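You operate a simulated robot arm through the tools that you are given. There is no shell and no other tool. Be economical: measure what you need, move in short steps, check, and stop when the job is done.

Carry out the task below with a simulated two-armed robot. There is one attempt and no reset: what you move stays moved.

Task
Put the bag of white keys on the cooling tray. Put the loose key from the low bench on the blue slab. Take the orange block and leave it on the long steel bench. Take the purple pad on the low bench and put it away on the fitting bench. Fetch the green bush and set it on the white slab. Fetch the test key six and set it on the blue frame painted on the low bench. Put the test key eight on the shelf four of the trial mould rack. Press the button of the green can three times. Put the green cleaner can in the clean drip pan. Carry the green tray with both arms and set it on the surface of the work table with the lever press. Put the white cup on the bench with the grey frame away on the dosing bench. Put the mould with a handle labelled "sorinhwal" from the blue frame painted on the long steel bench on the blue frame painted on the low bench and the mould with a handle marked "grattimo" on the deck of the steel trolley. Any order will do. Set down upright: purple pad, green cleaner can, white cup.

It is judged by the outcome, as a careful person would: the job done as asked, and still so three seconds after it is handed in. It fails if anything else is knocked over, pushed out of place, dropped, spilled or broken.

Robot
Two 7-joint arms with fingered hands on one trunk, on a base that drives. Base frame: it is fixed to the floor where the robot stands at the start and does not move with it; the origin is under the middle of the robot, x ahead of it, y to its left, z up. Lengths are in mm, angles in degrees, forces in N, time in s.
The left shoulder is at the start at [20, 123, 1187], the right one opposite. Places, roughly: bag of white keys [500, 0, 1000]; blue frame painted on the low bench [-1200, -200, 600]; blue slab (6x6x2 cm) [-1000, -700, 600]; button of the green can [600, -5600, 1000]; clean drip pan (17x13x9 cm) [-1800, -5100, 800]; cooling tray [-1750, 1750, 750]; deck of the steel trolley [700, -1500, 800]; dosing bench (24x94 cm) [-5080, 2640, 800]; fitting bench [-400, -7600, 900]; green bush (3x3x4 cm) [500, -1900, 900]; green cleaner can [-2000, -5000, 1000]; green tray [-3500, -6500, 750]; long steel bench [-2200, 1800, 800]; loose key (3x3x2 cm) [-1000, -900, 600]; mould with a handle [-2250, 1750, 750]; orange block (4x4x3 cm) [-1200, -600, 600]; purple pad (4x4x7 cm) [-1300, -1200, 600]; shelf four of the trial mould rack [-1800, -7600, 1200]; surface of the work table with the lever press [-1300, -5200, 800]; test key eight [500, -3500, 1000]; test key six [500, -3250, 1000]; white cup (8x8x8 cm) [-2800, 2500, 900]; white slab (6x6x2 cm) [600, -1900, 900]. Payload 2.4 kg a hand.
The tool frame of a hand sits at the grasp point between the pads (the TCP): z along the fingers, y along the line on which they close. The tips reach 17 mm beyond it. Largest opening 88 mm; the body of the gripper starts 47 mm behind the TCP. The gripper is a hand of 3 fingers: y runs from the thumb to the fingers, the wrist lies at [0, 0, -165] in the tool frame.
Orientation is that of the tool frame in the base frame, as a unit quaternion [w, x, y, z]. With the fingers straight down and closing along the base's y, the tool's x points along the base's -x, its y along +y and its z along -z.

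Tools
- The arms move only by the tool move_arm. It takes "left_commands", "right_commands" or both (then of equal length, played together; a hand with none holds still); each is a list of rows, each an object of numbers (a shift or turn left out is 0): "dx", "dy", "dz": the shift along the base's x, y, z in mm; "wx", "wy", "wz": the turn, a rotation vector about the base's x, y, z in degrees. In form: [{"dx": .., "dy": .., "dz": .., "wx": .., "wy": .., "wz": ..}, ...]. A call has 1 to 10 rows; each row shifts and turns the commanded pose from where the row before left it. Each row takes 0.2 s and may step no farther than 50 mm and 8.6 degrees from the row before; otherwise, the whole call is refused. Where a pose cannot be reached the arm comes as near as it can. A force on the tool above 40 N (or 10 N above the force at the start of the call, whichever is more), or a blocked arm, ends the call early, and 0.2 s more pass. In this call time passes only in rows, and 0.2 s behind the last. It gives the time, the measured TCP pose, the force on the tool (base axes), the opening and the grip force at its end, in the units of the frame above (readings bear some noise), with the torque about the TCP (base axes, N m) and any sound that the robot's microphone picked up, and new pictures: "pictures" is both (left out), scene, wrist or none (wrist: the cameras of the hands that moved).
- Cameras (640 x 400 px; columns grow to the right, rows downward): "scene" is now at [48.2, -0.8, 1627.8]; the picture's right is [-0.01, -1.00, 0.00], its down [-0.86, 0.01, -0.51] and it looks along [0.51, -0.01, -0.86] (base axes); focal length 268 px, centre (320, 200). "left" rides on the left gripper at [-52, 4, -66] in its tool frame; the picture's right is [-0.08, -1.00, 0.00], its down [0.78, -0.07, -0.62] and it looks along [0.62, -0.05, 0.78] (tool axes); focal length 243 px, centre (320, 200). "right" rides on the right gripper at [52, 4, -66] in its tool frame; the picture's right is [-0.08, 1.00, 0.00], its down [-0.78, -0.07, -0.62] and it looks along [-0.62, -0.05, 0.78] (tool axes); focal length 243 px, centre (320, 200). There is no depth. A picture from a camera that has moved, and an enlarged one, comes with that camera's place and axes in the base frame and with its lens.
- move_column(by): slides the trunk up (or, below 0, down) by that many mm; the arms and the scene camera ride with it, the base frame stays. It gives what a move gives, with no picture.
- roll_base(legs): drives the robot by 1 to 6 legs, each [ahead, left, turn to the left] in mm, mm and degrees, along the robot's own axes; the way and the turn of a leg run together, so that a leg with both is an arc; at most 1500 mm and 180 degrees a leg. The arms and the cameras ride along, it lands a little off, and it stops where it bumps. It gives what a move gives, and a new picture of the scene camera.
- finger_targets(finger1, finger2, thumb_bend, hand): sets how far each is bent, from 0 (flat) to 100 (curled in); at 30 the hand is open as for a grip, at 70 the pads meet at the TCP. One left out holds its place. A second passes; each finger stops where it meets its share of the squeeze, and holds until it gets a number again. It is the only way to open and close the hand. It gives what a move gives, with no picture; readings hold the bend of each and the force on the fingers (four entries, about 0 where the hand has none), thumb and palm.
- head_to(pan, tilt): turns the head with the scene camera to pan (to the left, within 120 degrees either way) and tilt (down, from -29 to 69), counted from straight ahead of the robot. It gives what a move gives, and a new picture of the scene camera.
- zoom(camera, box): a new picture of the part [left, top, right, bottom] of that camera's present view, enlarged. No time passes.
- sign_off(): hands the job in; it is judged then, once.

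Go step by step. Nothing tells you exact positions but the pictures and the camera data: compare them with the known pose of the tool, close in by small moves and look again before you grip or let go. The budget is 567 turns and 360 pictures, counting those below and the enlarged ones. Unless the task says otherwise, let go and move clear before handing in, and close with one line.

The tools are called after "Call:" as name(argument=value, ...) on one line, values as JSON. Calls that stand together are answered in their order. move_arm: Moves the arms, as the interface text tells. Its arguments: {"type":"object","properties":{"left_commands":{"type":"array","items":{"type":"object","properties":{"dx":{"type":"number"},"dy":{"type":"number"},"dz":{"type":"number"},"wx":{"type":"number"},"wy":{"type":"number"},"wz":{"type":"number"}}}},"right_commands":{"type":"array","items":{"type":"object","properties":{"dx":{"type":"number"},"dy":{"type":"number"},"dz":{"type":"number"},"wx":{"type":"number"},"wy":{"type":"number"},"wz":{"type":"number"}}}},"pictures":{"type":"string","enum":["both","scene","wrist","none"]}},"required":[]} The other tools are called the same way: move_column (by) slides the trunk up or down; finger_targets (finger1, finger2, thumb_bend, hand) moves the fingers one by one; roll_base (legs) drives the base; head_to (pan, tilt) turns the head that bears the scene camera; zoom (camera, box) takes an enlarged picture of a part of a camera's view; sign_off () hands the job in.

At the start:

```text
t: 0.0
left_eef_pos: [365.5, 76.0, 1144.9]
left_tool_rot: [-0.001, 0.0, 1.0, 0.0]
left_force: [-0.3, 0.4, 0.3]
left_wrist_torque: [-0.03, 0.01, 0.0]
left_width: 87.8
left_grip_force: 0.1
left_shape: jaw
left_bend: [30.0, 30.0, 30.0]
left_finger forces: [0.0, 0.0, 0.0, 0.1, 0.0, 0.0]
right_eef_pos: [230.1, -150.1, 1088.8]
right_tool_rot: [-0.001, 0.0, 1.0, 0.0]
right_force: [-0.6, -0.8, 0.4]
right_wrist_torque: [0.01, -0.01, 0.01]
right_width: 88.0
right_grip_force: 0.2
right_shape: jaw
right_bend: [30.0, 30.0, 30.0]
right_finger forces: [0.0, 0.0, 0.1, 0.0, 0.1, 0.0]
trunk travel left (down, up): [-400.0, 430.0]
robot x, y, heading: [2.2, 3.8, -0.1]
head pan, tilt: [-0.8, 59.6]
```

scene: 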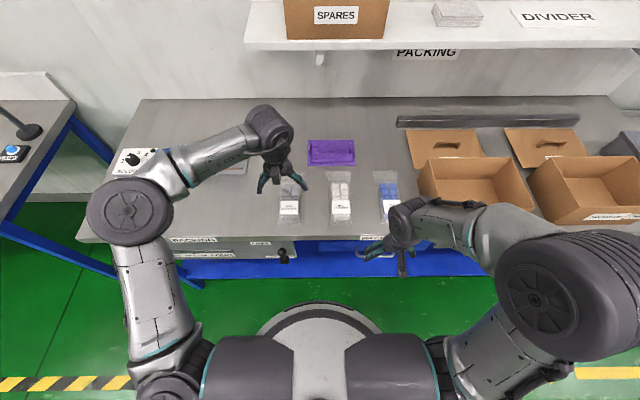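
right: 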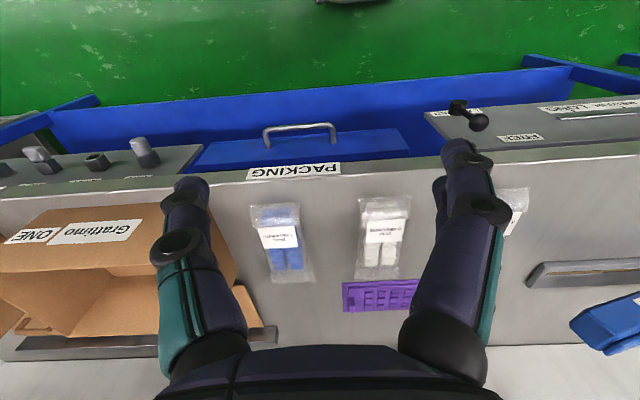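
left: 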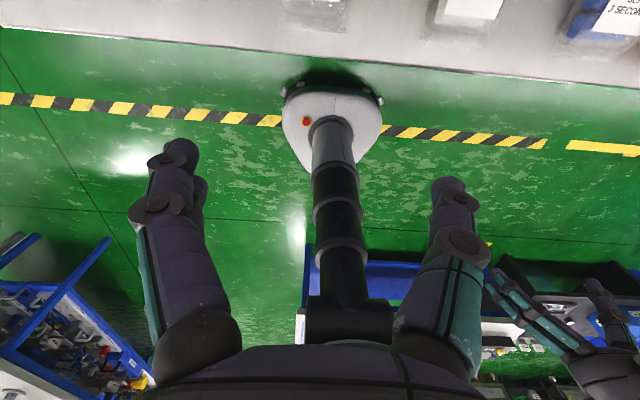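

I see a packing bench with three bags; I need to read which bag is the one with white keys. I'll zoom in on them.

Call:
zoom(camera="scene", box=[240, 120, 440, 245])

Call:
zoom(camera="right", box=[230, 160, 550, 360])

```text
3.20 times, centred on (340, 182) of scene
camera zoom: at [48.2, -0.8, 1627.8], right [-0.01, -1.0, 0.0], down [-0.86, 0.01, -0.51], along [0.51, -0.01, -0.86], focal length 858 px, centre (256, 256)
```

zoom: 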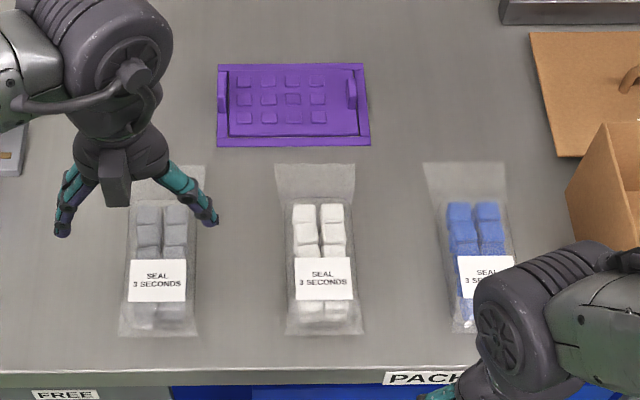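

```text
2.00 times, centred on (390, 260) of right
camera zoom: at [177.9, -145.6, 1153.5], right [0.08, 1.0, 0.0], down [0.78, -0.07, 0.62], along [0.62, -0.05, -0.78], focal length 485 px, centre (180, 80)
```

zoom: 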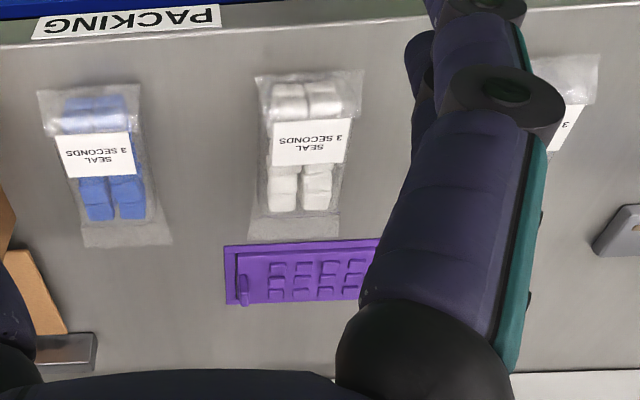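

The white-key bag is the middle one, at about (470, -73, ~895). I'll bring the right hand over it at a safe height.

Call:
move_arm(right_commands=[{"dx": 40, "dy": 15}, {"dx": 40, "dy": 15}, {"dx": 40, "dy": 15}, {"dx": 40, "dy": 15}, {"dx": 40, "dy": 15, "dz": -20}, {"dx": 30, "dz": -40}], left_commands=[{"dy": 20, "dx": -20}, {"dy": 20, "dx": -20}, {"dy": 20, "dx": -20}, {"dy": 20, "dx": -20}, {"dy": 20, "dx": -20}, {"dy": 0}])

```text
t: 1.4
left_eef_pos: [264.6, 175.5, 1145.7]
left_tool_rot: [-0.002, 0.0, 1.0, 0.0]
left_force: [0.1, -0.1, -0.9]
left_wrist_torque: [0.01, 0.03, -0.01]
left_width: 88.0
left_grip_force: 0.1
left_shape: jaw
left_bend: [30.0, 30.0, 30.0]
left_finger forces: [0.1, 0.1, 0.1, 0.1, 0.1, 0.0]
right_eef_pos: [460.1, -77.4, 1026.8]
right_tool_rot: [-0.002, -0.001, 1.0, 0.0]
right_force: [-0.1, 0.3, -0.9]
right_wrist_torque: [0.04, 0.0, 0.0]
right_width: 87.8
right_grip_force: 0.1
right_shape: jaw
right_bend: [30.0, 30.0, 30.0]
right_finger forces: [0.0, 0.1, 0.0, 0.0, 0.0, 0.0]
trunk travel left (down, up): [-400.0, 430.0]
robot x, y, heading: [0.4, 2.6, -0.3]
head pan, tilt: [-0.8, 59.6]
camera scene: at [49.3, -1.0, 1627.8], right [-0.01, -1.0, 0.0], down [-0.86, 0.01, -0.5], along [0.5, -0.01, -0.86], focal length 268 px, centre (320, 200)
camera right: at [407.8, -73.6, 1092.8], right [0.08, 1.0, 0.0], down [0.78, -0.07, 0.62], along [0.62, -0.05, -0.79], focal length 243 px, centre (320, 200)
camera left: at [317.7, 180.2, 1210.7], right [0.08, -1.0, 0.0], down [-0.78, -0.07, 0.62], along [-0.62, -0.05, -0.78], focal length 243 px, centre (320, 200)
```

scene: 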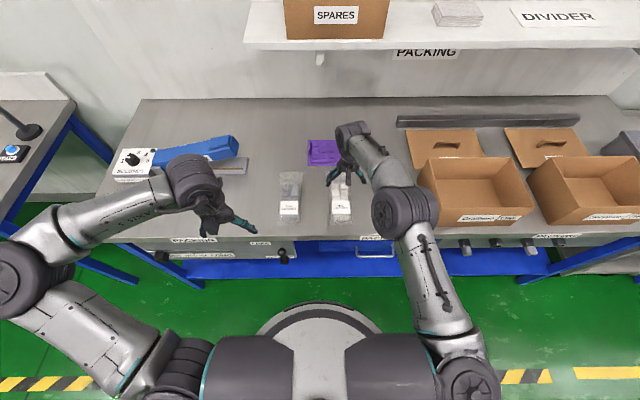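
right: 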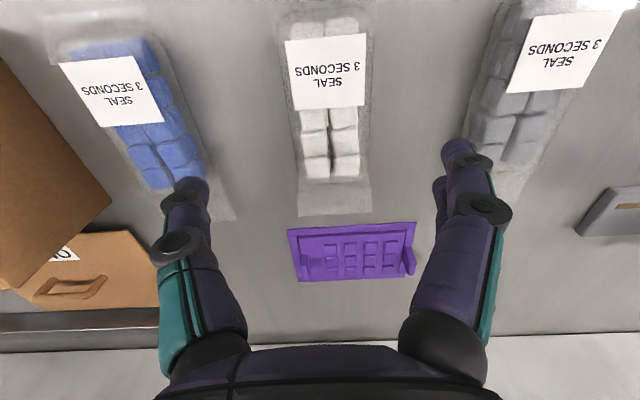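
left: 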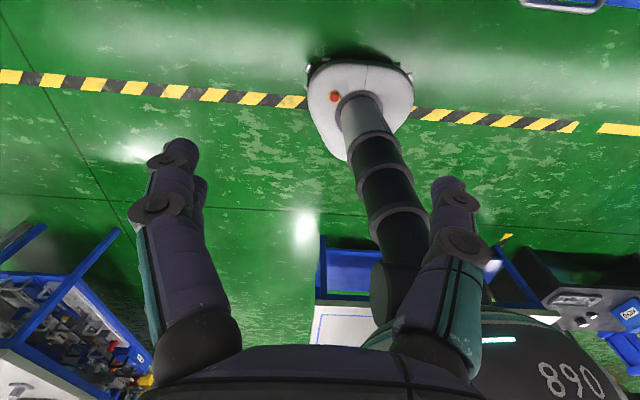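

The hand lines up with the bag. I'll move slightly forward and lower toward it.

Call:
move_arm(right_commands=[{"dx": 12, "dy": 3, "dz": -30}, {"dz": -40}, {"dz": -20}], pictures="wrist")

```text
t: 2.2
left_eef_pos: [265.8, 175.5, 1146.1]
left_tool_rot: [0.0, 0.0, 1.0, 0.0]
left_force: [0.1, -1.3, 0.5]
left_wrist_torque: [0.04, 0.01, 0.02]
left_width: 87.9
left_grip_force: 0.1
left_shape: jaw
left_bend: [30.0, 30.0, 30.0]
left_finger forces: [0.0, 0.0, 0.0, 0.0, 0.0, 0.0]
right_eef_pos: [461.3, -74.0, 939.7]
right_tool_rot: [-0.001, 0.0, 1.0, 0.0]
right_force: [-0.2, 0.0, -0.4]
right_wrist_torque: [0.0, 0.01, -0.01]
right_width: 87.7
right_grip_force: 0.0
right_shape: jaw
right_bend: [30.0, 30.0, 30.0]
right_finger forces: [0.1, 0.1, 0.0, 0.1, 0.0, 0.0]
right hand out of reach, approached as far as the arm can: row 2
trunk travel left (down, up): [-400.0, 430.0]
robot x, y, heading: [-2.5, -2.6, -0.2]
head pan, tilt: [-0.8, 59.6]
camera right: at [407.5, -68.7, 1005.6], right [0.08, 1.0, 0.0], down [0.78, -0.07, 0.62], along [0.62, -0.05, -0.78], focal length 243 px, centre (320, 200)
```

right: 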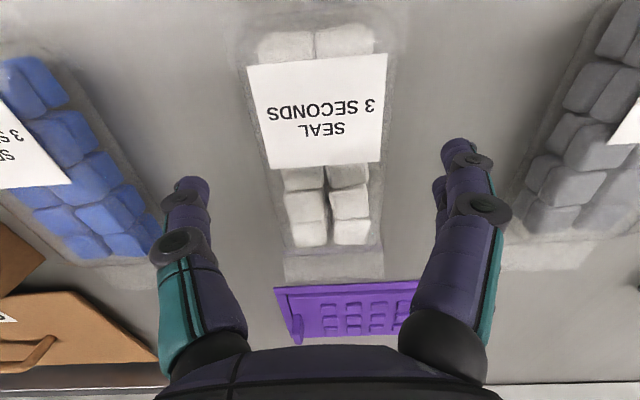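

The reach is limited at this height and the table seems lower than guessed (~875). I'll lower the trunk somewhat and look again.

Call:
move_column(by=-35)

Call:
move_arm(right_commands=[{"dx": 8, "dy": 3}], pictures="wrist")

```text
t: 3.0
left_eef_pos: [265.4, 175.5, 1110.3]
left_tool_rot: [0.0, 0.0, 1.0, 0.0]
left_force: [-0.6, -0.6, -0.4]
left_wrist_torque: [0.01, 0.02, -0.01]
left_width: 87.9
left_grip_force: 0.1
left_shape: jaw
left_bend: [30.0, 30.0, 30.0]
left_finger forces: [0.0, 0.0, 0.0, 0.1, 0.0, 0.1]
right_eef_pos: [461.8, -73.0, 905.5]
right_tool_rot: [0.0, 0.0, 1.0, 0.0]
right_force: [0.0, -0.8, 0.7]
right_wrist_torque: [-0.01, 0.0, 0.01]
right_width: 87.8
right_grip_force: 0.0
right_shape: jaw
right_bend: [30.0, 30.0, 30.0]
right_finger forces: [0.1, 0.2, 0.1, 0.0, 0.1, 0.0]
trunk travel left (down, up): [-365.0, 465.0]
robot x, y, heading: [-1.0, 1.5, -0.1]
head pan, tilt: [-0.8, 59.6]
```

```text
t: 3.4
left_eef_pos: [264.8, 176.5, 1109.8]
left_tool_rot: [-0.001, 0.0, 1.0, 0.0]
left_force: [-0.5, 0.2, -0.4]
left_wrist_torque: [0.03, -0.02, 0.01]
left_width: 87.9
left_grip_force: 0.1
left_shape: jaw
left_bend: [30.0, 30.0, 30.0]
left_finger forces: [0.0, 0.0, 0.0, 0.0, 0.0, 0.0]
right_eef_pos: [461.6, -70.0, 907.6]
right_tool_rot: [0.0, 0.0, 1.0, 0.0]
right_force: [-0.2, -0.3, -0.1]
right_wrist_torque: [-0.01, 0.03, -0.03]
right_width: 88.1
right_grip_force: 0.0
right_shape: jaw
right_bend: [30.0, 30.0, 30.0]
right_finger forces: [0.1, 0.0, 0.0, 0.1, 0.0, 0.0]
right hand out of reach, approached as far as the arm can: row 1
trunk travel left (down, up): [-365.0, 465.0]
robot x, y, heading: [-0.0, 0.2, 0.3]
head pan, tilt: [-0.8, 59.6]
camera right: at [407.9, -66.7, 972.8], right [0.08, 1.0, 0.0], down [0.78, -0.07, 0.62], along [0.62, -0.05, -0.78], focal length 243 px, centre (320, 200)
```

right: 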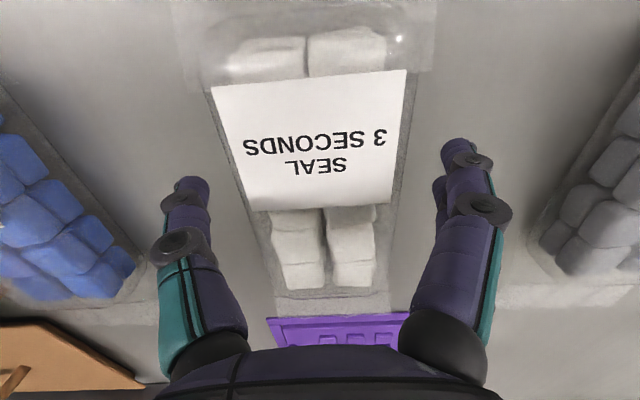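

Call:
move_column(by=-20)

Call:
zoom(camera="right", box=[120, 40, 520, 290])

```text
t: 4.1
left_eef_pos: [264.7, 175.6, 1090.7]
left_tool_rot: [0.001, 0.0, 1.0, -0.001]
left_force: [0.3, 0.1, 0.6]
left_wrist_torque: [-0.03, -0.03, 0.0]
left_width: 87.9
left_grip_force: 0.0
left_shape: jaw
left_bend: [30.0, 30.0, 30.0]
left_finger forces: [0.0, 0.0, 0.1, 0.0, 0.0, 0.1]
right_eef_pos: [460.6, -71.4, 888.7]
right_tool_rot: [0.0, 0.0, 1.0, 0.001]
right_force: [-0.9, 0.0, 0.9]
right_wrist_torque: [0.02, 0.03, 0.01]
right_width: 88.0
right_grip_force: 0.1
right_shape: jaw
right_bend: [30.0, 30.0, 30.0]
right_finger forces: [0.0, 0.0, 0.0, 0.1, 0.2, 0.0]
trunk travel left (down, up): [-345.0, 485.0]
robot x, y, heading: [-0.9, -2.4, 0.0]
head pan, tilt: [-0.8, 59.6]
```

```text
1.60 times, centred on (320, 165) of right
camera zoom: at [407.9, -66.8, 952.8], right [0.08, 1.0, 0.0], down [0.78, -0.07, 0.62], along [0.62, -0.05, -0.78], focal length 388 px, centre (320, 256)
```

zoom: 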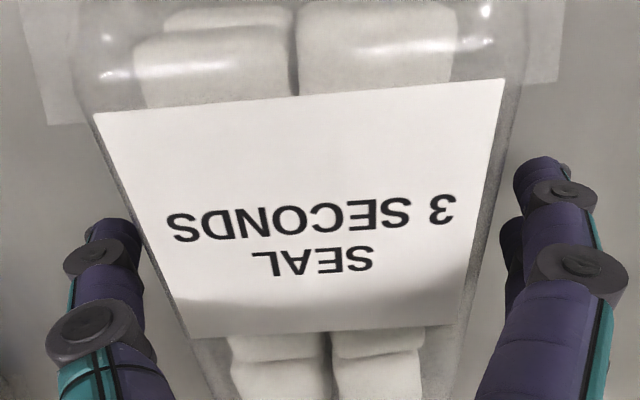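

The pads straddle the bag; I'll close.

Call:
finger_targets(hand="right", finger1=70, finger2=70, thumb_bend=70)

Call:
move_column(by=60)

Call:
zoom(camera="right", box=[0, 0, 640, 400])

```text
t: 5.1
left_eef_pos: [264.3, 176.2, 1091.0]
left_tool_rot: [0.0, 0.001, 1.0, 0.0]
left_force: [0.1, -0.5, 0.2]
left_wrist_torque: [0.01, 0.02, 0.01]
left_width: 88.1
left_grip_force: 0.1
left_shape: jaw
left_bend: [30.0, 30.0, 30.0]
left_finger forces: [0.0, 0.0, 0.0, 0.1, 0.0, 0.0]
right_eef_pos: [461.2, -70.2, 887.4]
right_tool_rot: [0.0, 0.001, 1.0, 0.0]
right_force: [-0.2, -0.9, 0.0]
right_wrist_torque: [0.03, 0.02, 0.01]
right_width: 61.4
right_grip_force: 27.3
right_shape: fingers
right_bend: [52.0, 52.0, 56.0]
right_finger forces: [13.6, 13.5, 0.1, 0.1, 27.4, 0.0]
trunk travel left (down, up): [-345.0, 485.0]
robot x, y, heading: [0.3, 2.1, -0.1]
head pan, tilt: [-0.8, 59.6]
```

```text
t: 6.1
left_eef_pos: [265.8, 175.3, 1150.8]
left_tool_rot: [0.0, 0.0, 1.0, -0.001]
left_force: [0.4, -1.1, 0.5]
left_wrist_torque: [0.0, -0.02, 0.02]
left_width: 88.0
left_grip_force: 0.1
left_shape: jaw
left_bend: [30.0, 30.0, 30.0]
left_finger forces: [0.0, 0.0, 0.0, 0.1, 0.1, 0.0]
right_eef_pos: [461.0, -71.0, 948.0]
right_tool_rot: [0.001, 0.0, 1.0, 0.0]
right_force: [0.0, -0.4, -1.5]
right_wrist_torque: [-0.01, 0.03, 0.0]
right_width: 61.5
right_grip_force: 27.7
right_shape: fingers
right_bend: [52.0, 52.0, 56.0]
right_finger forces: [13.6, 13.4, 0.0, 0.0, 27.2, 0.0]
trunk travel left (down, up): [-405.0, 425.0]
robot x, y, heading: [1.1, 0.6, -0.2]
head pan, tilt: [-0.8, 59.6]
```

```text
1.00 times, centred on (320, 200) of right
camera zoom: at [408.1, -66.7, 1012.7], right [0.08, 1.0, 0.0], down [0.78, -0.07, 0.62], along [0.62, -0.05, -0.78], focal length 243 px, centre (320, 200)
```

zoom: 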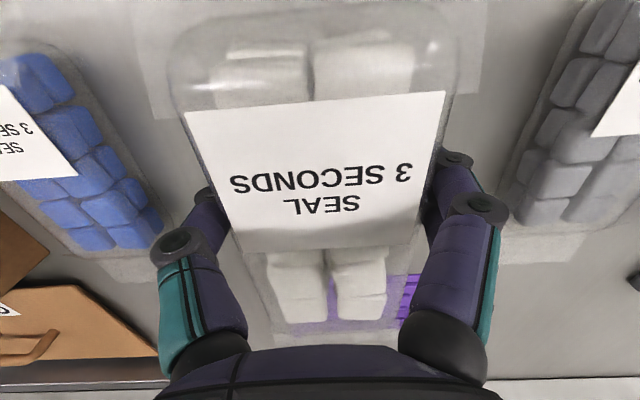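

The bag is held. I'll retract the arm and then look around to the back to plan the drive.

Call:
move_arm(right_commands=[{"dz": 40}, {"dz": 40, "dx": -20}, {"dx": -40, "dy": -10, "dz": 20}, {"dx": -40, "dy": -15, "dz": 20}, {"dx": -40, "dy": -15}, {"dx": -40, "dy": -15}, {"dx": -40, "dy": -15}], pictures="none")

Call:
head_to(pan=-110, tilt=25)

Call:
head_to(pan=110, tilt=25)

```text
t: 7.7
left_eef_pos: [265.7, 174.4, 1150.5]
left_tool_rot: [-0.001, 0.0, 1.0, 0.0]
left_force: [0.3, 0.7, -0.1]
left_wrist_torque: [0.02, 0.0, -0.01]
left_width: 88.1
left_grip_force: 0.0
left_shape: jaw
left_bend: [30.0, 30.0, 30.0]
left_finger forces: [0.0, 0.0, 0.1, 0.0, 0.1, 0.0]
right_eef_pos: [238.3, -140.6, 1068.2]
right_tool_rot: [0.001, 0.0, 1.0, 0.0]
right_force: [0.3, -0.8, -1.3]
right_wrist_torque: [-0.04, 0.03, 0.02]
right_width: 61.5
right_grip_force: 26.6
right_shape: fingers
right_bend: [52.0, 52.0, 56.0]
right_finger forces: [13.5, 13.2, 0.0, 0.0, 26.9, 0.0]
trunk travel left (down, up): [-405.0, 425.0]
robot x, y, heading: [-1.8, -3.1, 0.0]
head pan, tilt: [-0.8, 59.6]
```

```text
t: 9.5
left_eef_pos: [266.2, 174.7, 1151.5]
left_tool_rot: [0.0, 0.0, 1.0, 0.0]
left_force: [-0.3, -0.7, -0.6]
left_wrist_torque: [0.0, -0.01, -0.01]
left_width: 87.8
left_grip_force: 0.0
left_shape: jaw
left_bend: [30.0, 30.0, 30.0]
left_finger forces: [0.0, 0.1, 0.1, 0.0, 0.0, 0.0]
right_eef_pos: [240.1, -140.5, 1068.9]
right_tool_rot: [0.0, 0.0, 1.0, 0.0]
right_force: [-0.7, 0.2, -2.2]
right_wrist_torque: [0.0, 0.01, 0.02]
right_width: 61.6
right_grip_force: 27.2
right_shape: fingers
right_bend: [52.0, 52.0, 56.0]
right_finger forces: [13.5, 13.3, 0.1, 0.0, 26.9, 0.1]
trunk travel left (down, up): [-405.0, 425.0]
robot x, y, heading: [-1.7, -0.4, -0.1]
head pan, tilt: [-110.0, 25.0]
camera scene: at [-50.2, -86.4, 1682.5], right [-0.94, 0.34, 0.0], down [0.14, 0.4, -0.91], along [-0.31, -0.85, -0.42], focal length 268 px, centre (320, 200)
```

scene: 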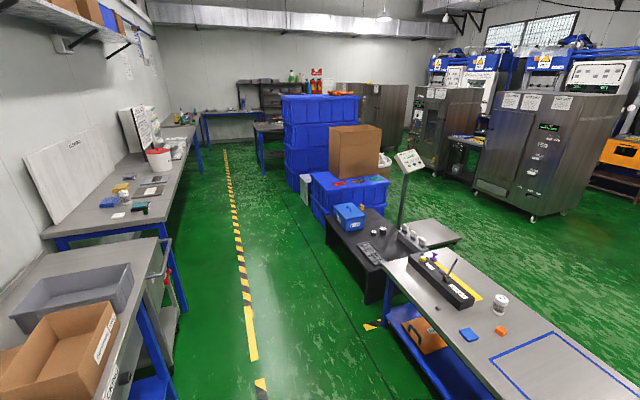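

```text
t: 12.7
left_eef_pos: [265.3, 175.6, 1150.2]
left_tool_rot: [0.0, 0.0, 1.0, 0.0]
left_force: [-0.2, -0.2, 0.9]
left_wrist_torque: [0.02, -0.01, -0.02]
left_width: 88.1
left_grip_force: 0.1
left_shape: jaw
left_bend: [30.0, 30.0, 30.0]
left_finger forces: [0.0, 0.0, 0.0, 0.0, 0.0, 0.0]
right_eef_pos: [240.1, -140.8, 1068.3]
right_tool_rot: [-0.001, 0.0, 1.0, 0.0]
right_force: [-0.3, -0.2, -1.9]
right_wrist_torque: [-0.02, 0.03, 0.0]
right_width: 61.3
right_grip_force: 27.1
right_shape: fingers
right_bend: [52.0, 52.0, 56.0]
right_finger forces: [13.5, 13.3, 0.0, 0.0, 26.9, 0.1]
trunk travel left (down, up): [-405.0, 425.0]
robot x, y, heading: [3.9, 0.4, -0.1]
head pan, tilt: [110.0, 25.0]
camera scene: at [-50.2, 86.8, 1682.5], right [0.94, 0.34, 0.0], down [0.14, -0.4, -0.91], along [-0.31, 0.85, -0.42], focal length 268 px, centre (320, 200)
```

scene: 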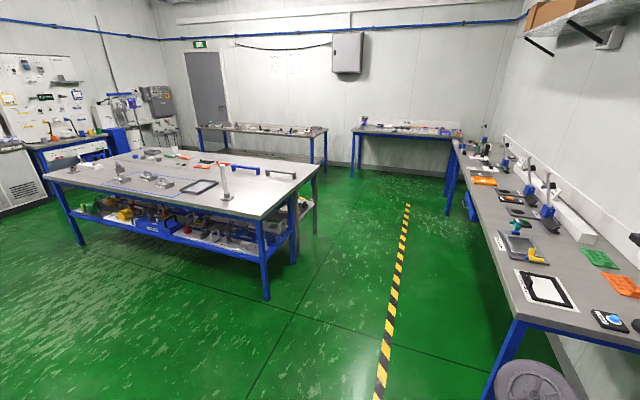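

I have an overview: low bench behind me on the right, steel bench behind-left. I'll back off, turn to face -x, and slide toward the low bench's key area.

Call:
head_to(pan=0, tilt=50)

Call:
roll_base(legs=[[-350, 0, 0], [0, 0, 180], [0, 750, 0]])

```text
t: 14.6
left_eef_pos: [266.7, 175.1, 1150.3]
left_tool_rot: [0.0, 0.0, 1.0, 0.0]
left_force: [0.0, 1.1, 0.1]
left_wrist_torque: [-0.01, 0.01, 0.02]
left_width: 87.9
left_grip_force: 0.1
left_shape: jaw
left_bend: [30.0, 30.0, 30.0]
left_finger forces: [0.0, 0.1, 0.0, 0.0, 0.0, 0.1]
right_eef_pos: [239.9, -139.1, 1069.2]
right_tool_rot: [0.001, 0.001, 1.0, 0.0]
right_force: [0.3, 0.3, -2.9]
right_wrist_torque: [-0.03, 0.04, -0.04]
right_width: 61.3
right_grip_force: 26.8
right_shape: fingers
right_bend: [52.0, 52.0, 56.0]
right_finger forces: [13.6, 13.3, 0.0, 0.0, 26.9, 0.0]
trunk travel left (down, up): [-405.0, 425.0]
robot x, y, heading: [-0.6, -0.6, -0.0]
head pan, tilt: [0.0, 50.0]
camera scene: at [58.2, 0.3, 1645.0], right [0.0, -1.0, 0.0], down [-0.77, 0.0, -0.64], along [0.64, 0.0, -0.77], focal length 268 px, centre (320, 200)
```

scene: 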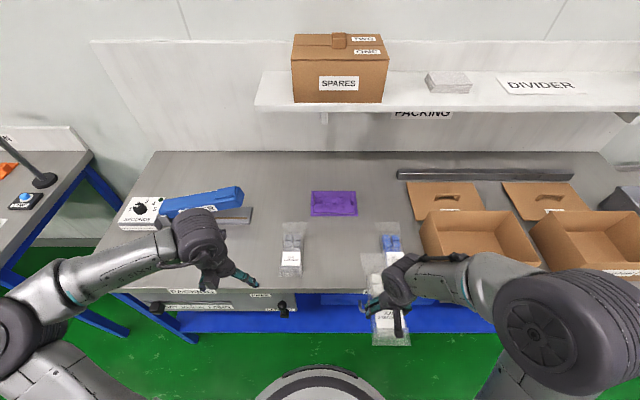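

```text
t: 28.0
left_eef_pos: [-556.3, -943.7, 1150.4]
left_tool_rot: [0.0, 0.999, 0.032, 0.0]
left_force: [0.8, 0.1, -0.2]
left_wrist_torque: [0.01, 0.0, 0.01]
left_width: 87.7
left_grip_force: 0.0
left_shape: jaw
left_bend: [30.0, 30.0, 30.0]
left_finger forces: [0.0, 0.0, 0.0, 0.1, 0.0, 0.0]
right_eef_pos: [-551.3, -625.5, 1068.4]
right_tool_rot: [0.0, 0.999, 0.033, 0.0]
right_force: [0.2, 0.3, -2.8]
right_wrist_torque: [-0.01, -0.02, 0.01]
right_width: 61.1
right_grip_force: 25.6
right_shape: fingers
right_bend: [52.0, 52.0, 56.0]
right_finger forces: [12.9, 12.7, 0.0, 0.0, 25.8, 0.0]
trunk travel left (down, up): [-405.0, 425.0]
robot x, y, heading: [-304.6, -751.6, -176.3]
head pan, tilt: [0.0, 50.0]
camera scene: at [-359.0, -754.1, 1645.0], right [-0.07, 1.0, 0.0], down [0.76, 0.05, -0.64], along [-0.64, -0.04, -0.77], focal length 268 px, centre (320, 200)
```

scene: 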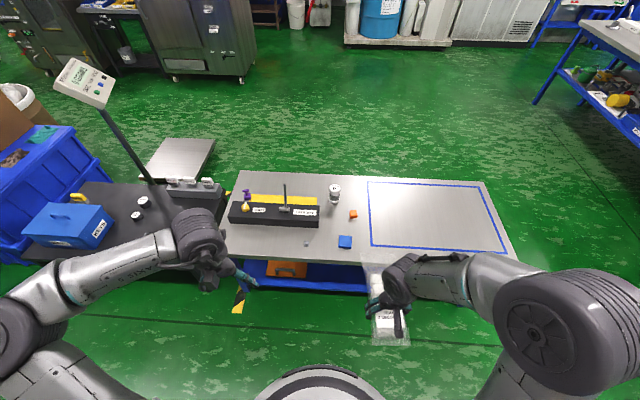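

The low bench is in view. I'll zoom to find the loose key, slab, block and pad.

Call:
zoom(camera="scene", box=[210, 165, 450, 315])

Call:
zoom(camera="scene", box=[220, 170, 340, 245])

```text
2.67 times, centred on (330, 240) of scene
camera zoom: at [-359.0, -754.1, 1645.0], right [-0.07, 1.0, 0.0], down [0.76, 0.05, -0.64], along [-0.64, -0.04, -0.77], focal length 715 px, centre (293, 93)
```

zoom: 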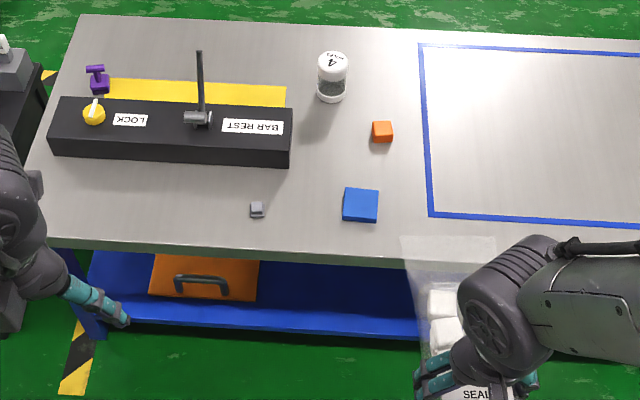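

```text
5.33 times, centred on (280, 208) of scene
camera zoom: at [-359.0, -754.1, 1645.0], right [-0.07, 1.0, 0.0], down [0.76, 0.05, -0.64], along [-0.64, -0.04, -0.77], focal length 1430 px, centre (533, 160)
```

zoom: 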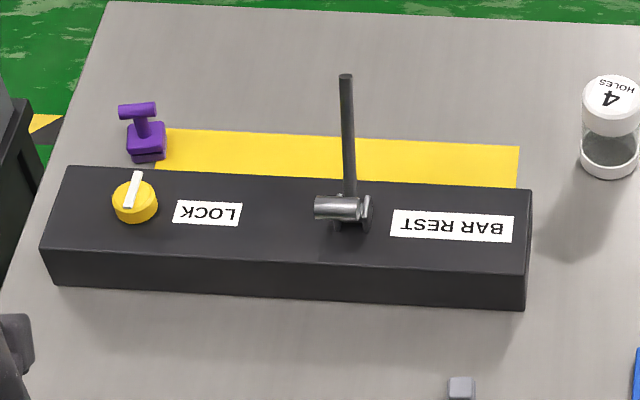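

I've located: key ≈(-975,-853), slab ≈(-998,-679), orange block ≈(-1155,-639), pad ≈(-1227,-1181). I'll straighten and move up to the bench, then lower the trunk.

Call:
roll_base(legs=[[0, 0, -3.7], [300, 0, 0]])

Call:
move_column(by=-360)

Call:
head_to(pan=0, tilt=55)

```text
t: 30.5
left_eef_pos: [-869.7, -930.2, 1151.7]
left_tool_rot: [0.0, 1.0, 0.005, 0.001]
left_force: [-1.0, 1.4, -0.5]
left_wrist_torque: [0.0, 0.02, -0.03]
left_width: 87.8
left_grip_force: 0.0
left_shape: jaw
left_bend: [30.0, 30.0, 30.0]
left_finger forces: [0.1, 0.0, 0.0, 0.0, 0.0, 0.1]
right_eef_pos: [-845.7, -613.3, 1067.7]
right_tool_rot: [0.0, 1.0, 0.003, 0.001]
right_force: [0.1, 0.2, -1.8]
right_wrist_torque: [-0.01, 0.01, 0.03]
right_width: 61.1
right_grip_force: 25.9
right_shape: fingers
right_bend: [52.0, 52.0, 56.0]
right_finger forces: [13.1, 12.7, 0.0, 0.0, 25.8, 0.1]
trunk travel left (down, up): [-405.0, 425.0]
robot x, y, heading: [-604.6, -748.4, -179.4]
head pan, tilt: [0.0, 50.0]
camera scene: at [-661.7, -751.8, 1644.9], right [-0.01, 1.0, 0.0], down [0.77, 0.01, -0.64], along [-0.64, -0.01, -0.77], focal length 268 px, centre (320, 200)
```

scene: 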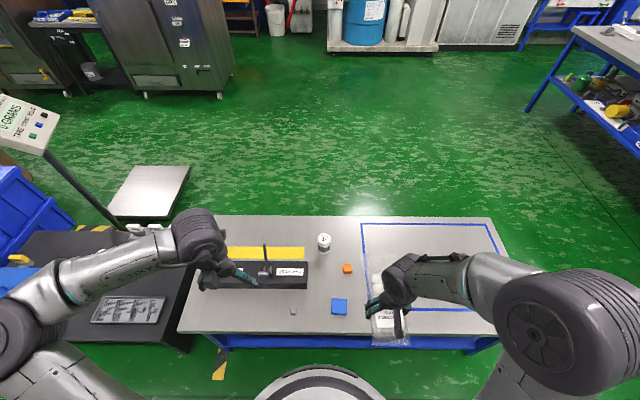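

```text
t: 34.0
left_eef_pos: [-867.9, -930.1, 791.5]
left_tool_rot: [0.0, 1.0, 0.005, 0.0]
left_force: [0.1, -0.6, 0.2]
left_wrist_torque: [-0.01, 0.01, 0.0]
left_width: 88.0
left_grip_force: 0.0
left_shape: jaw
left_bend: [30.0, 30.0, 30.0]
left_finger forces: [0.1, 0.0, 0.0, 0.0, 0.0, 0.0]
right_eef_pos: [-843.6, -611.8, 708.6]
right_tool_rot: [0.0, 1.0, 0.004, 0.0]
right_force: [-0.1, 0.7, -2.0]
right_wrist_torque: [0.03, -0.03, 0.0]
right_width: 61.0
right_grip_force: 25.4
right_shape: fingers
right_bend: [52.0, 52.0, 56.0]
right_finger forces: [13.0, 12.8, 0.0, 0.0, 25.8, 0.0]
trunk travel left (down, up): [-45.0, 785.0]
robot x, y, heading: [-605.7, -747.9, -179.3]
head pan, tilt: [0.0, 50.0]
```

```text
t: 34.6
left_eef_pos: [-868.7, -929.8, 791.5]
left_tool_rot: [-0.001, 1.0, 0.004, 0.0]
left_force: [0.1, 0.0, 0.2]
left_wrist_torque: [0.01, 0.05, 0.0]
left_width: 88.0
left_grip_force: 0.1
left_shape: jaw
left_bend: [30.0, 30.0, 30.0]
left_finger forces: [0.0, 0.0, 0.0, 0.0, 0.0, 0.0]
right_eef_pos: [-844.5, -613.8, 708.4]
right_tool_rot: [0.0, 1.0, 0.005, 0.0]
right_force: [0.3, -0.6, -2.3]
right_wrist_torque: [0.01, -0.02, 0.02]
right_width: 61.5
right_grip_force: 25.6
right_shape: fingers
right_bend: [52.0, 52.0, 56.0]
right_finger forces: [13.1, 12.7, 0.0, 0.0, 25.7, 0.1]
trunk travel left (down, up): [-45.0, 785.0]
robot x, y, heading: [-600.1, -748.9, -179.3]
head pan, tilt: [0.0, 55.0]
camera scene: at [-655.5, -751.7, 1278.5], right [-0.01, 1.0, 0.0], down [0.82, 0.01, -0.57], along [-0.57, 0.0, -0.82], focal length 268 px, centre (320, 200)
```

scene: 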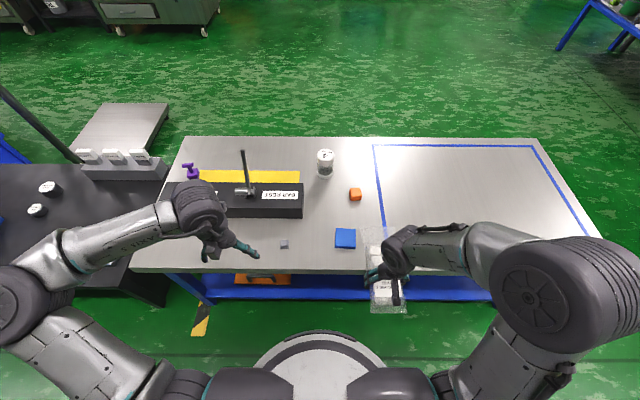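

Bench surface is about z=550. Key ≈(-999,-857). Moving the left hand above it.

Call:
move_arm(left_commands=[{"dx": -30, "dy": 15, "dz": -20}, {"dx": -25, "dy": 15, "dz": -30}, {"dx": -25, "dy": 15, "dz": -30}, {"dx": -25, "dy": 15, "dz": -30}, {"dx": -25, "dy": 13, "dz": -30}], pictures="both")

```text
t: 35.8
left_eef_pos: [-998.1, -857.2, 652.1]
left_tool_rot: [0.0, 1.0, 0.005, 0.0]
left_force: [0.4, 0.2, 0.8]
left_wrist_torque: [-0.02, -0.03, 0.0]
left_width: 88.1
left_grip_force: 0.1
left_shape: jaw
left_bend: [30.0, 30.0, 30.0]
left_finger forces: [0.0, 0.0, 0.1, 0.0, 0.0, 0.1]
right_eef_pos: [-843.6, -613.8, 708.3]
right_tool_rot: [0.0, 1.0, 0.004, -0.001]
right_force: [-0.7, 0.1, -1.9]
right_wrist_torque: [-0.02, -0.03, 0.02]
right_width: 61.4
right_grip_force: 25.5
right_shape: fingers
right_bend: [52.0, 52.0, 56.0]
right_finger forces: [12.9, 12.8, 0.0, 0.0, 25.7, 0.1]
trunk travel left (down, up): [-45.0, 785.0]
robot x, y, heading: [-600.1, -749.2, -179.4]
head pan, tilt: [0.0, 55.0]
camera scene: at [-655.5, -751.6, 1278.5], right [-0.01, 1.0, 0.0], down [0.82, 0.01, -0.57], along [-0.57, -0.01, -0.82], focal length 268 px, centre (320, 200)
camera left: at [-1050.5, -862.0, 716.5], right [-0.09, 1.0, 0.0], down [0.78, 0.07, 0.62], along [0.62, 0.06, -0.78], focal length 243 px, centre (320, 200)
```

scene: 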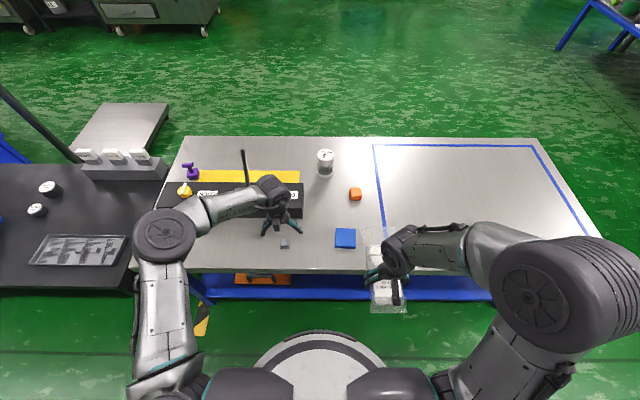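
left: 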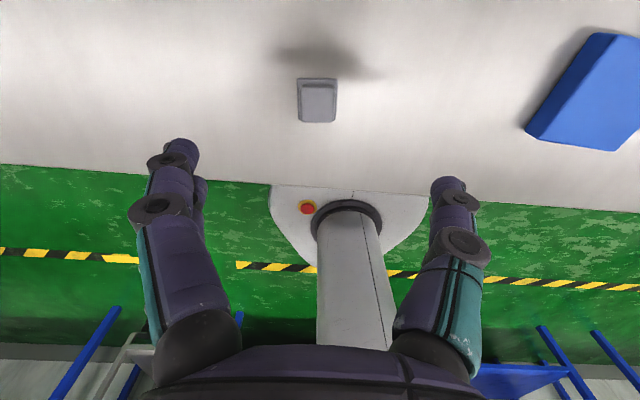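

Key sits at ≈(-1005,-859). Descending onto it.

Call:
move_arm(left_commands=[{"dx": -6, "dy": -2, "dz": -30}, {"dz": -25}, {"dz": -15}], pictures="wrist")

```text
t: 36.6
left_eef_pos: [-1004.5, -859.0, 581.0]
left_tool_rot: [0.0, 1.0, 0.004, 0.0]
left_force: [0.0, -0.3, 1.0]
left_wrist_torque: [-0.01, 0.01, 0.03]
left_width: 87.6
left_grip_force: 0.1
left_shape: jaw
left_bend: [30.0, 30.0, 30.0]
left_finger forces: [0.1, 0.0, 0.1, 0.0, 0.0, 0.0]
right_eef_pos: [-844.2, -612.2, 709.0]
right_tool_rot: [0.0, 1.0, 0.004, -0.001]
right_force: [-0.1, 1.2, -2.1]
right_wrist_torque: [0.01, -0.06, -0.04]
right_width: 61.6
right_grip_force: 26.3
right_shape: fingers
right_bend: [52.0, 52.0, 56.0]
right_finger forces: [13.0, 12.7, 0.0, 0.0, 25.7, 0.0]
trunk travel left (down, up): [-45.0, 785.0]
robot x, y, heading: [-602.0, -750.8, -179.5]
head pan, tilt: [0.0, 55.0]
camera left: at [-1057.3, -864.0, 645.6], right [-0.09, 1.0, 0.0], down [0.78, 0.07, 0.62], along [0.62, 0.06, -0.78], focal length 243 px, centre (320, 200)
```

left: 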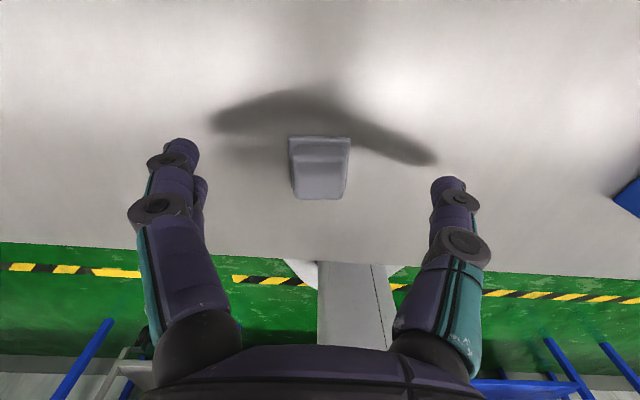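

Call:
move_arm(left_commands=[{"dz": -8}], pictures="none")

Call:
finger_targets(hand="left", finger1=70, finger2=70, thumb_bend=70)

Call:
move_arm(left_commands=[{"dz": 30}, {"dz": 30}], pictures="wrist")

```text
t: 37.0
left_eef_pos: [-1004.0, -860.0, 572.1]
left_tool_rot: [0.0, 1.0, 0.004, 0.0]
left_force: [-1.1, -0.6, -0.2]
left_wrist_torque: [0.02, 0.02, 0.0]
left_width: 87.9
left_grip_force: 0.0
left_shape: jaw
left_bend: [30.0, 30.0, 30.0]
left_finger forces: [0.1, 0.0, 0.0, 0.1, 0.0, 0.1]
right_eef_pos: [-844.2, -612.8, 707.9]
right_tool_rot: [0.0, 1.0, 0.005, 0.001]
right_force: [0.2, -0.6, -1.8]
right_wrist_torque: [0.01, -0.03, -0.02]
right_width: 61.4
right_grip_force: 25.7
right_shape: fingers
right_bend: [52.0, 52.0, 56.0]
right_finger forces: [13.0, 12.7, 0.1, 0.0, 25.8, 0.0]
trunk travel left (down, up): [-45.0, 785.0]
robot x, y, heading: [-608.1, -753.3, -179.5]
head pan, tilt: [0.0, 55.0]
```

```text
t: 38.0
left_eef_pos: [-1005.6, -859.5, 573.6]
left_tool_rot: [0.001, 1.0, 0.004, 0.0]
left_force: [0.3, 0.6, 0.5]
left_wrist_torque: [0.01, -0.01, 0.02]
left_width: 18.1
left_grip_force: 6.6
left_shape: fingers
left_bend: [61.0, 62.0, 64.0]
left_finger forces: [3.4, 3.3, 0.1, 0.0, 6.7, 0.0]
right_eef_pos: [-843.5, -613.8, 708.2]
right_tool_rot: [-0.001, 1.0, 0.005, 0.0]
right_force: [0.7, 0.8, -2.8]
right_wrist_torque: [-0.01, 0.0, -0.04]
right_width: 61.2
right_grip_force: 25.6
right_shape: fingers
right_bend: [52.0, 52.0, 56.0]
right_finger forces: [13.0, 12.8, 0.0, 0.0, 25.8, 0.0]
trunk travel left (down, up): [-45.0, 785.0]
robot x, y, heading: [-600.1, -751.0, -179.4]
head pan, tilt: [0.0, 55.0]
```

```text
t: 38.6
left_eef_pos: [-1006.0, -859.1, 633.3]
left_tool_rot: [-0.001, 1.0, 0.004, 0.0]
left_force: [-0.2, -0.5, 0.3]
left_wrist_torque: [-0.05, 0.03, 0.01]
left_width: 18.4
left_grip_force: 6.4
left_shape: fingers
left_bend: [62.0, 62.0, 64.0]
left_finger forces: [3.5, 3.3, 0.0, 0.0, 6.8, 0.0]
right_eef_pos: [-844.9, -613.4, 707.4]
right_tool_rot: [0.001, 1.0, 0.005, 0.0]
right_force: [0.2, 0.4, -2.3]
right_wrist_torque: [-0.02, -0.03, 0.0]
right_width: 60.9
right_grip_force: 25.7
right_shape: fingers
right_bend: [52.0, 52.0, 56.0]
right_finger forces: [13.1, 12.8, 0.0, 0.0, 25.8, 0.0]
trunk travel left (down, up): [-45.0, 785.0]
robot x, y, heading: [-605.3, -756.0, -179.3]
head pan, tilt: [0.0, 55.0]
camera left: at [-1057.8, -863.2, 698.2], right [-0.09, 1.0, 0.0], down [0.78, 0.07, 0.62], along [0.62, 0.06, -0.78], focal length 243 px, centre (320, 200)
```

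left: 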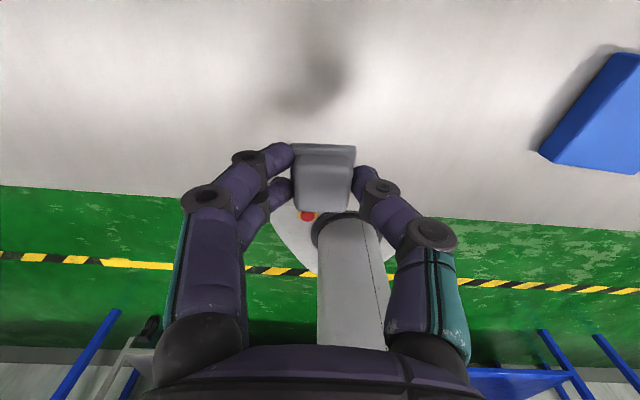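

Key held. Carrying it over the blue slab while nudging the right hand clear.

Call:
move_arm(left_commands=[{"dy": 42, "dx": -3}, {"dy": 42, "dx": -3}, {"dy": 42, "dx": -2}, {"dy": 42, "dx": -2}], right_commands=[{"dy": 20}, {"dy": 20}, {"dy": 20}, {"dy": 0}], pictures="both")

```text
t: 39.6
left_eef_pos: [-1013.3, -691.7, 633.9]
left_tool_rot: [0.0, 1.0, 0.003, -0.001]
left_force: [-1.1, 0.1, -1.2]
left_wrist_torque: [-0.01, 0.02, -0.03]
left_width: 17.6
left_grip_force: 6.2
left_shape: fingers
left_bend: [62.0, 62.0, 64.0]
left_finger forces: [3.3, 3.2, 0.0, 0.0, 6.6, 0.0]
right_eef_pos: [-844.9, -553.4, 706.4]
right_tool_rot: [0.0, 1.0, 0.004, 0.0]
right_force: [-0.2, 0.2, -2.2]
right_wrist_torque: [-0.03, -0.05, 0.0]
right_width: 61.0
right_grip_force: 25.8
right_shape: fingers
right_bend: [52.0, 52.0, 56.0]
right_finger forces: [13.0, 12.6, 0.1, 0.0, 25.9, 0.0]
trunk travel left (down, up): [-45.0, 785.0]
robot x, y, heading: [-607.8, -751.5, -179.5]
head pan, tilt: [0.0, 55.0]
camera scene: at [-655.5, -751.5, 1278.5], right [-0.01, 1.0, 0.0], down [0.82, 0.01, -0.57], along [-0.57, -0.01, -0.82], focal length 268 px, centre (320, 200)
camera right: at [-793.1, -556.9, 772.2], right [-0.08, -1.0, 0.0], down [-0.78, 0.06, 0.62], along [-0.62, 0.05, -0.78], focal length 243 px, centre (320, 200)
camera left: at [-1065.9, -695.6, 697.2], right [-0.09, 1.0, 0.0], down [0.78, 0.07, 0.62], along [0.62, 0.06, -0.78], focal length 243 px, centre (320, 200)
```

scene: 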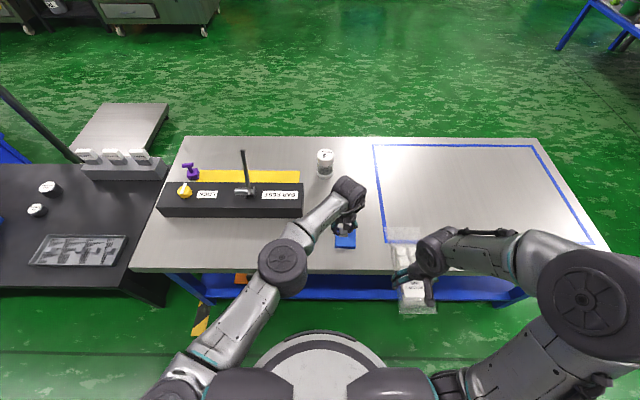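
right: 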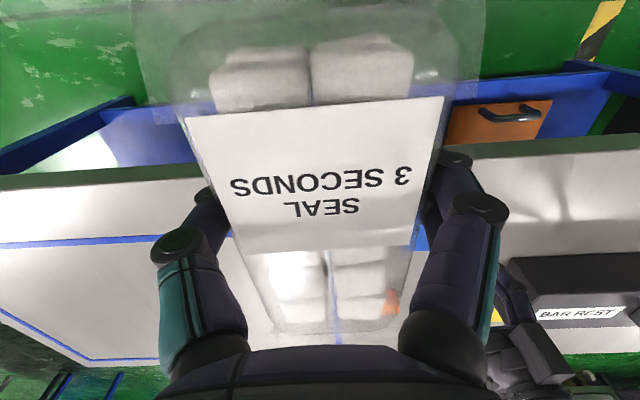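
left: 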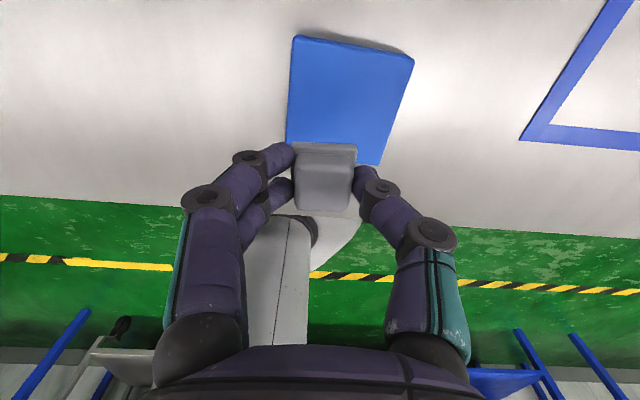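

Slab centre ≈(-1031,-680). Aligning and lowering.

Call:
move_arm(left_commands=[{"dx": -18, "dy": 12}, {"dz": -20}, {"dz": -15}], pictures="wrist")

```text
t: 40.4
left_eef_pos: [-1011.1, -692.7, 605.6]
left_tool_rot: [0.001, 1.0, 0.004, 0.0]
left_force: [0.6, -1.1, -1.2]
left_wrist_torque: [-0.03, -0.02, 0.0]
left_width: 17.8
left_grip_force: 6.0
left_shape: fingers
left_bend: [62.0, 62.0, 64.0]
left_finger forces: [3.1, 3.3, 0.1, 0.0, 6.6, 0.1]
left hand out of reach, approached as far as the arm can: row 1, 3
right_eef_pos: [-844.5, -553.5, 707.4]
right_tool_rot: [0.0, 1.0, 0.004, 0.0]
right_force: [0.4, -0.1, -2.1]
right_wrist_torque: [-0.01, -0.01, 0.02]
right_width: 61.4
right_grip_force: 25.7
right_shape: fingers
right_bend: [52.0, 52.0, 56.0]
right_finger forces: [13.0, 12.7, 0.0, 0.1, 25.8, 0.0]
trunk travel left (down, up): [-45.0, 785.0]
robot x, y, heading: [-604.8, -752.2, -179.5]
head pan, tilt: [0.0, 55.0]
camera left: at [-1064.2, -697.7, 671.1], right [-0.09, 1.0, 0.0], down [0.78, 0.07, 0.62], along [0.62, 0.06, -0.78], focal length 243 px, centre (320, 200)
```

left: 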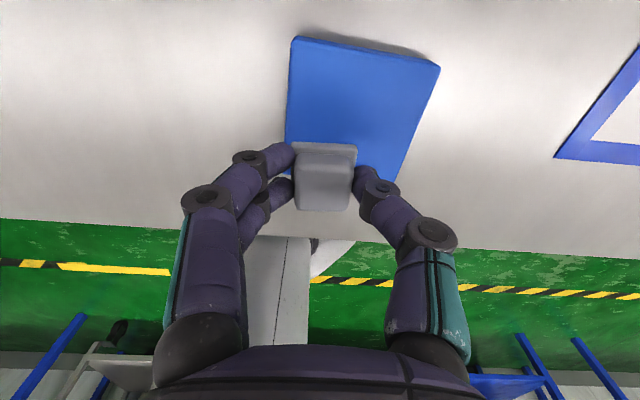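

Out of arm reach; I'll lift a bit, shift the base slightly to the right and ahead, and re-align.

Call:
move_arm(left_commands=[{"dz": 30}], pictures="none")

Call:
roll_base(legs=[[10, -70, 0]])

```text
t: 40.8
left_eef_pos: [-1011.5, -692.5, 636.3]
left_tool_rot: [0.001, 1.0, 0.004, 0.001]
left_force: [-0.2, 0.1, -0.9]
left_wrist_torque: [0.0, -0.02, 0.01]
left_width: 17.6
left_grip_force: 6.4
left_shape: fingers
left_bend: [62.0, 62.0, 64.0]
left_finger forces: [3.3, 3.1, 0.1, 0.0, 6.6, 0.1]
right_eef_pos: [-844.2, -552.8, 706.5]
right_tool_rot: [-0.001, 1.0, 0.004, 0.0]
right_force: [-0.2, -0.1, -2.0]
right_wrist_torque: [-0.02, -0.01, -0.01]
right_width: 61.2
right_grip_force: 25.2
right_shape: fingers
right_bend: [52.0, 52.0, 56.0]
right_finger forces: [13.0, 12.7, 0.0, 0.0, 25.8, 0.0]
trunk travel left (down, up): [-45.0, 785.0]
robot x, y, heading: [-602.3, -753.2, -179.4]
head pan, tilt: [0.0, 55.0]
```

```text
t: 41.9
left_eef_pos: [-1022.8, -622.1, 635.9]
left_tool_rot: [0.0, 1.0, 0.004, 0.0]
left_force: [-0.4, -0.3, 0.2]
left_wrist_torque: [0.0, 0.04, 0.01]
left_width: 18.0
left_grip_force: 6.5
left_shape: fingers
left_bend: [62.0, 62.0, 64.0]
left_finger forces: [3.2, 3.3, 0.0, 0.1, 6.6, 0.0]
right_eef_pos: [-854.6, -482.5, 706.4]
right_tool_rot: [0.001, 1.0, 0.004, 0.0]
right_force: [0.8, -0.5, -2.6]
right_wrist_torque: [0.0, -0.07, -0.01]
right_width: 61.1
right_grip_force: 25.7
right_shape: fingers
right_bend: [52.0, 52.0, 56.0]
right_finger forces: [12.9, 12.7, 0.0, 0.1, 25.8, 0.0]
trunk travel left (down, up): [-45.0, 785.0]
robot x, y, heading: [-617.0, -678.9, -179.6]
head pan, tilt: [0.0, 55.0]
camera scene: at [-666.3, -680.3, 1278.5], right [-0.01, 1.0, 0.0], down [0.82, 0.01, -0.57], along [-0.57, 0.0, -0.82], focal length 268 px, centre (320, 200)
```

scene: 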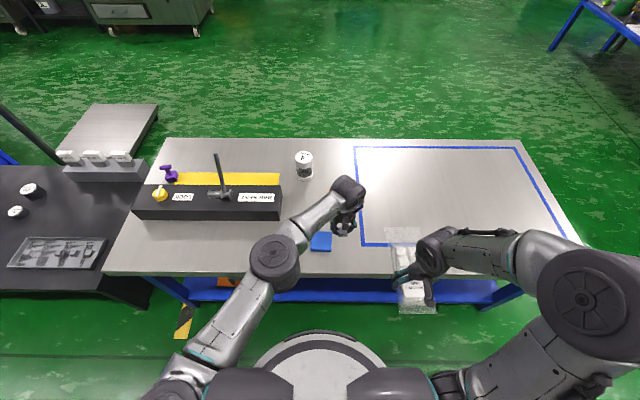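

Call:
move_arm(left_commands=[{"dy": -30, "dx": 0}, {"dy": -28, "dx": -3}, {"dz": -15}], pictures="wrist")

```text
t: 42.6
left_eef_pos: [-1026.4, -680.7, 621.0]
left_tool_rot: [0.0, 1.0, 0.004, 0.0]
left_force: [-0.5, -0.1, 0.7]
left_wrist_torque: [-0.02, 0.03, -0.01]
left_width: 18.0
left_grip_force: 6.5
left_shape: fingers
left_bend: [62.0, 62.0, 64.0]
left_finger forces: [3.2, 3.1, 0.0, 0.0, 6.4, 0.0]
right_eef_pos: [-855.4, -481.7, 706.2]
right_tool_rot: [0.0, 1.0, 0.004, -0.001]
right_force: [0.6, 0.0, -2.2]
right_wrist_torque: [-0.01, -0.02, 0.01]
right_width: 61.2
right_grip_force: 25.9
right_shape: fingers
right_bend: [52.0, 52.0, 56.0]
right_finger forces: [13.0, 12.6, 0.1, 0.1, 25.8, 0.1]
trunk travel left (down, up): [-45.0, 785.0]
robot x, y, heading: [-613.4, -679.9, -179.7]
head pan, tilt: [0.0, 55.0]
camera left: at [-1078.7, -685.2, 685.8], right [-0.09, 1.0, 0.0], down [0.78, 0.07, 0.62], along [0.62, 0.06, -0.78], focal length 243 px, centre (320, 200)
```

left: 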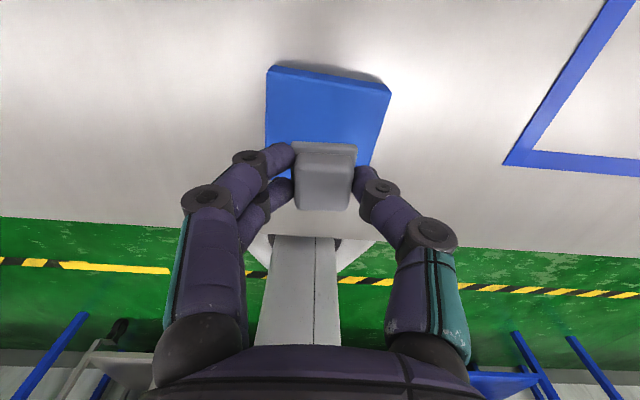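

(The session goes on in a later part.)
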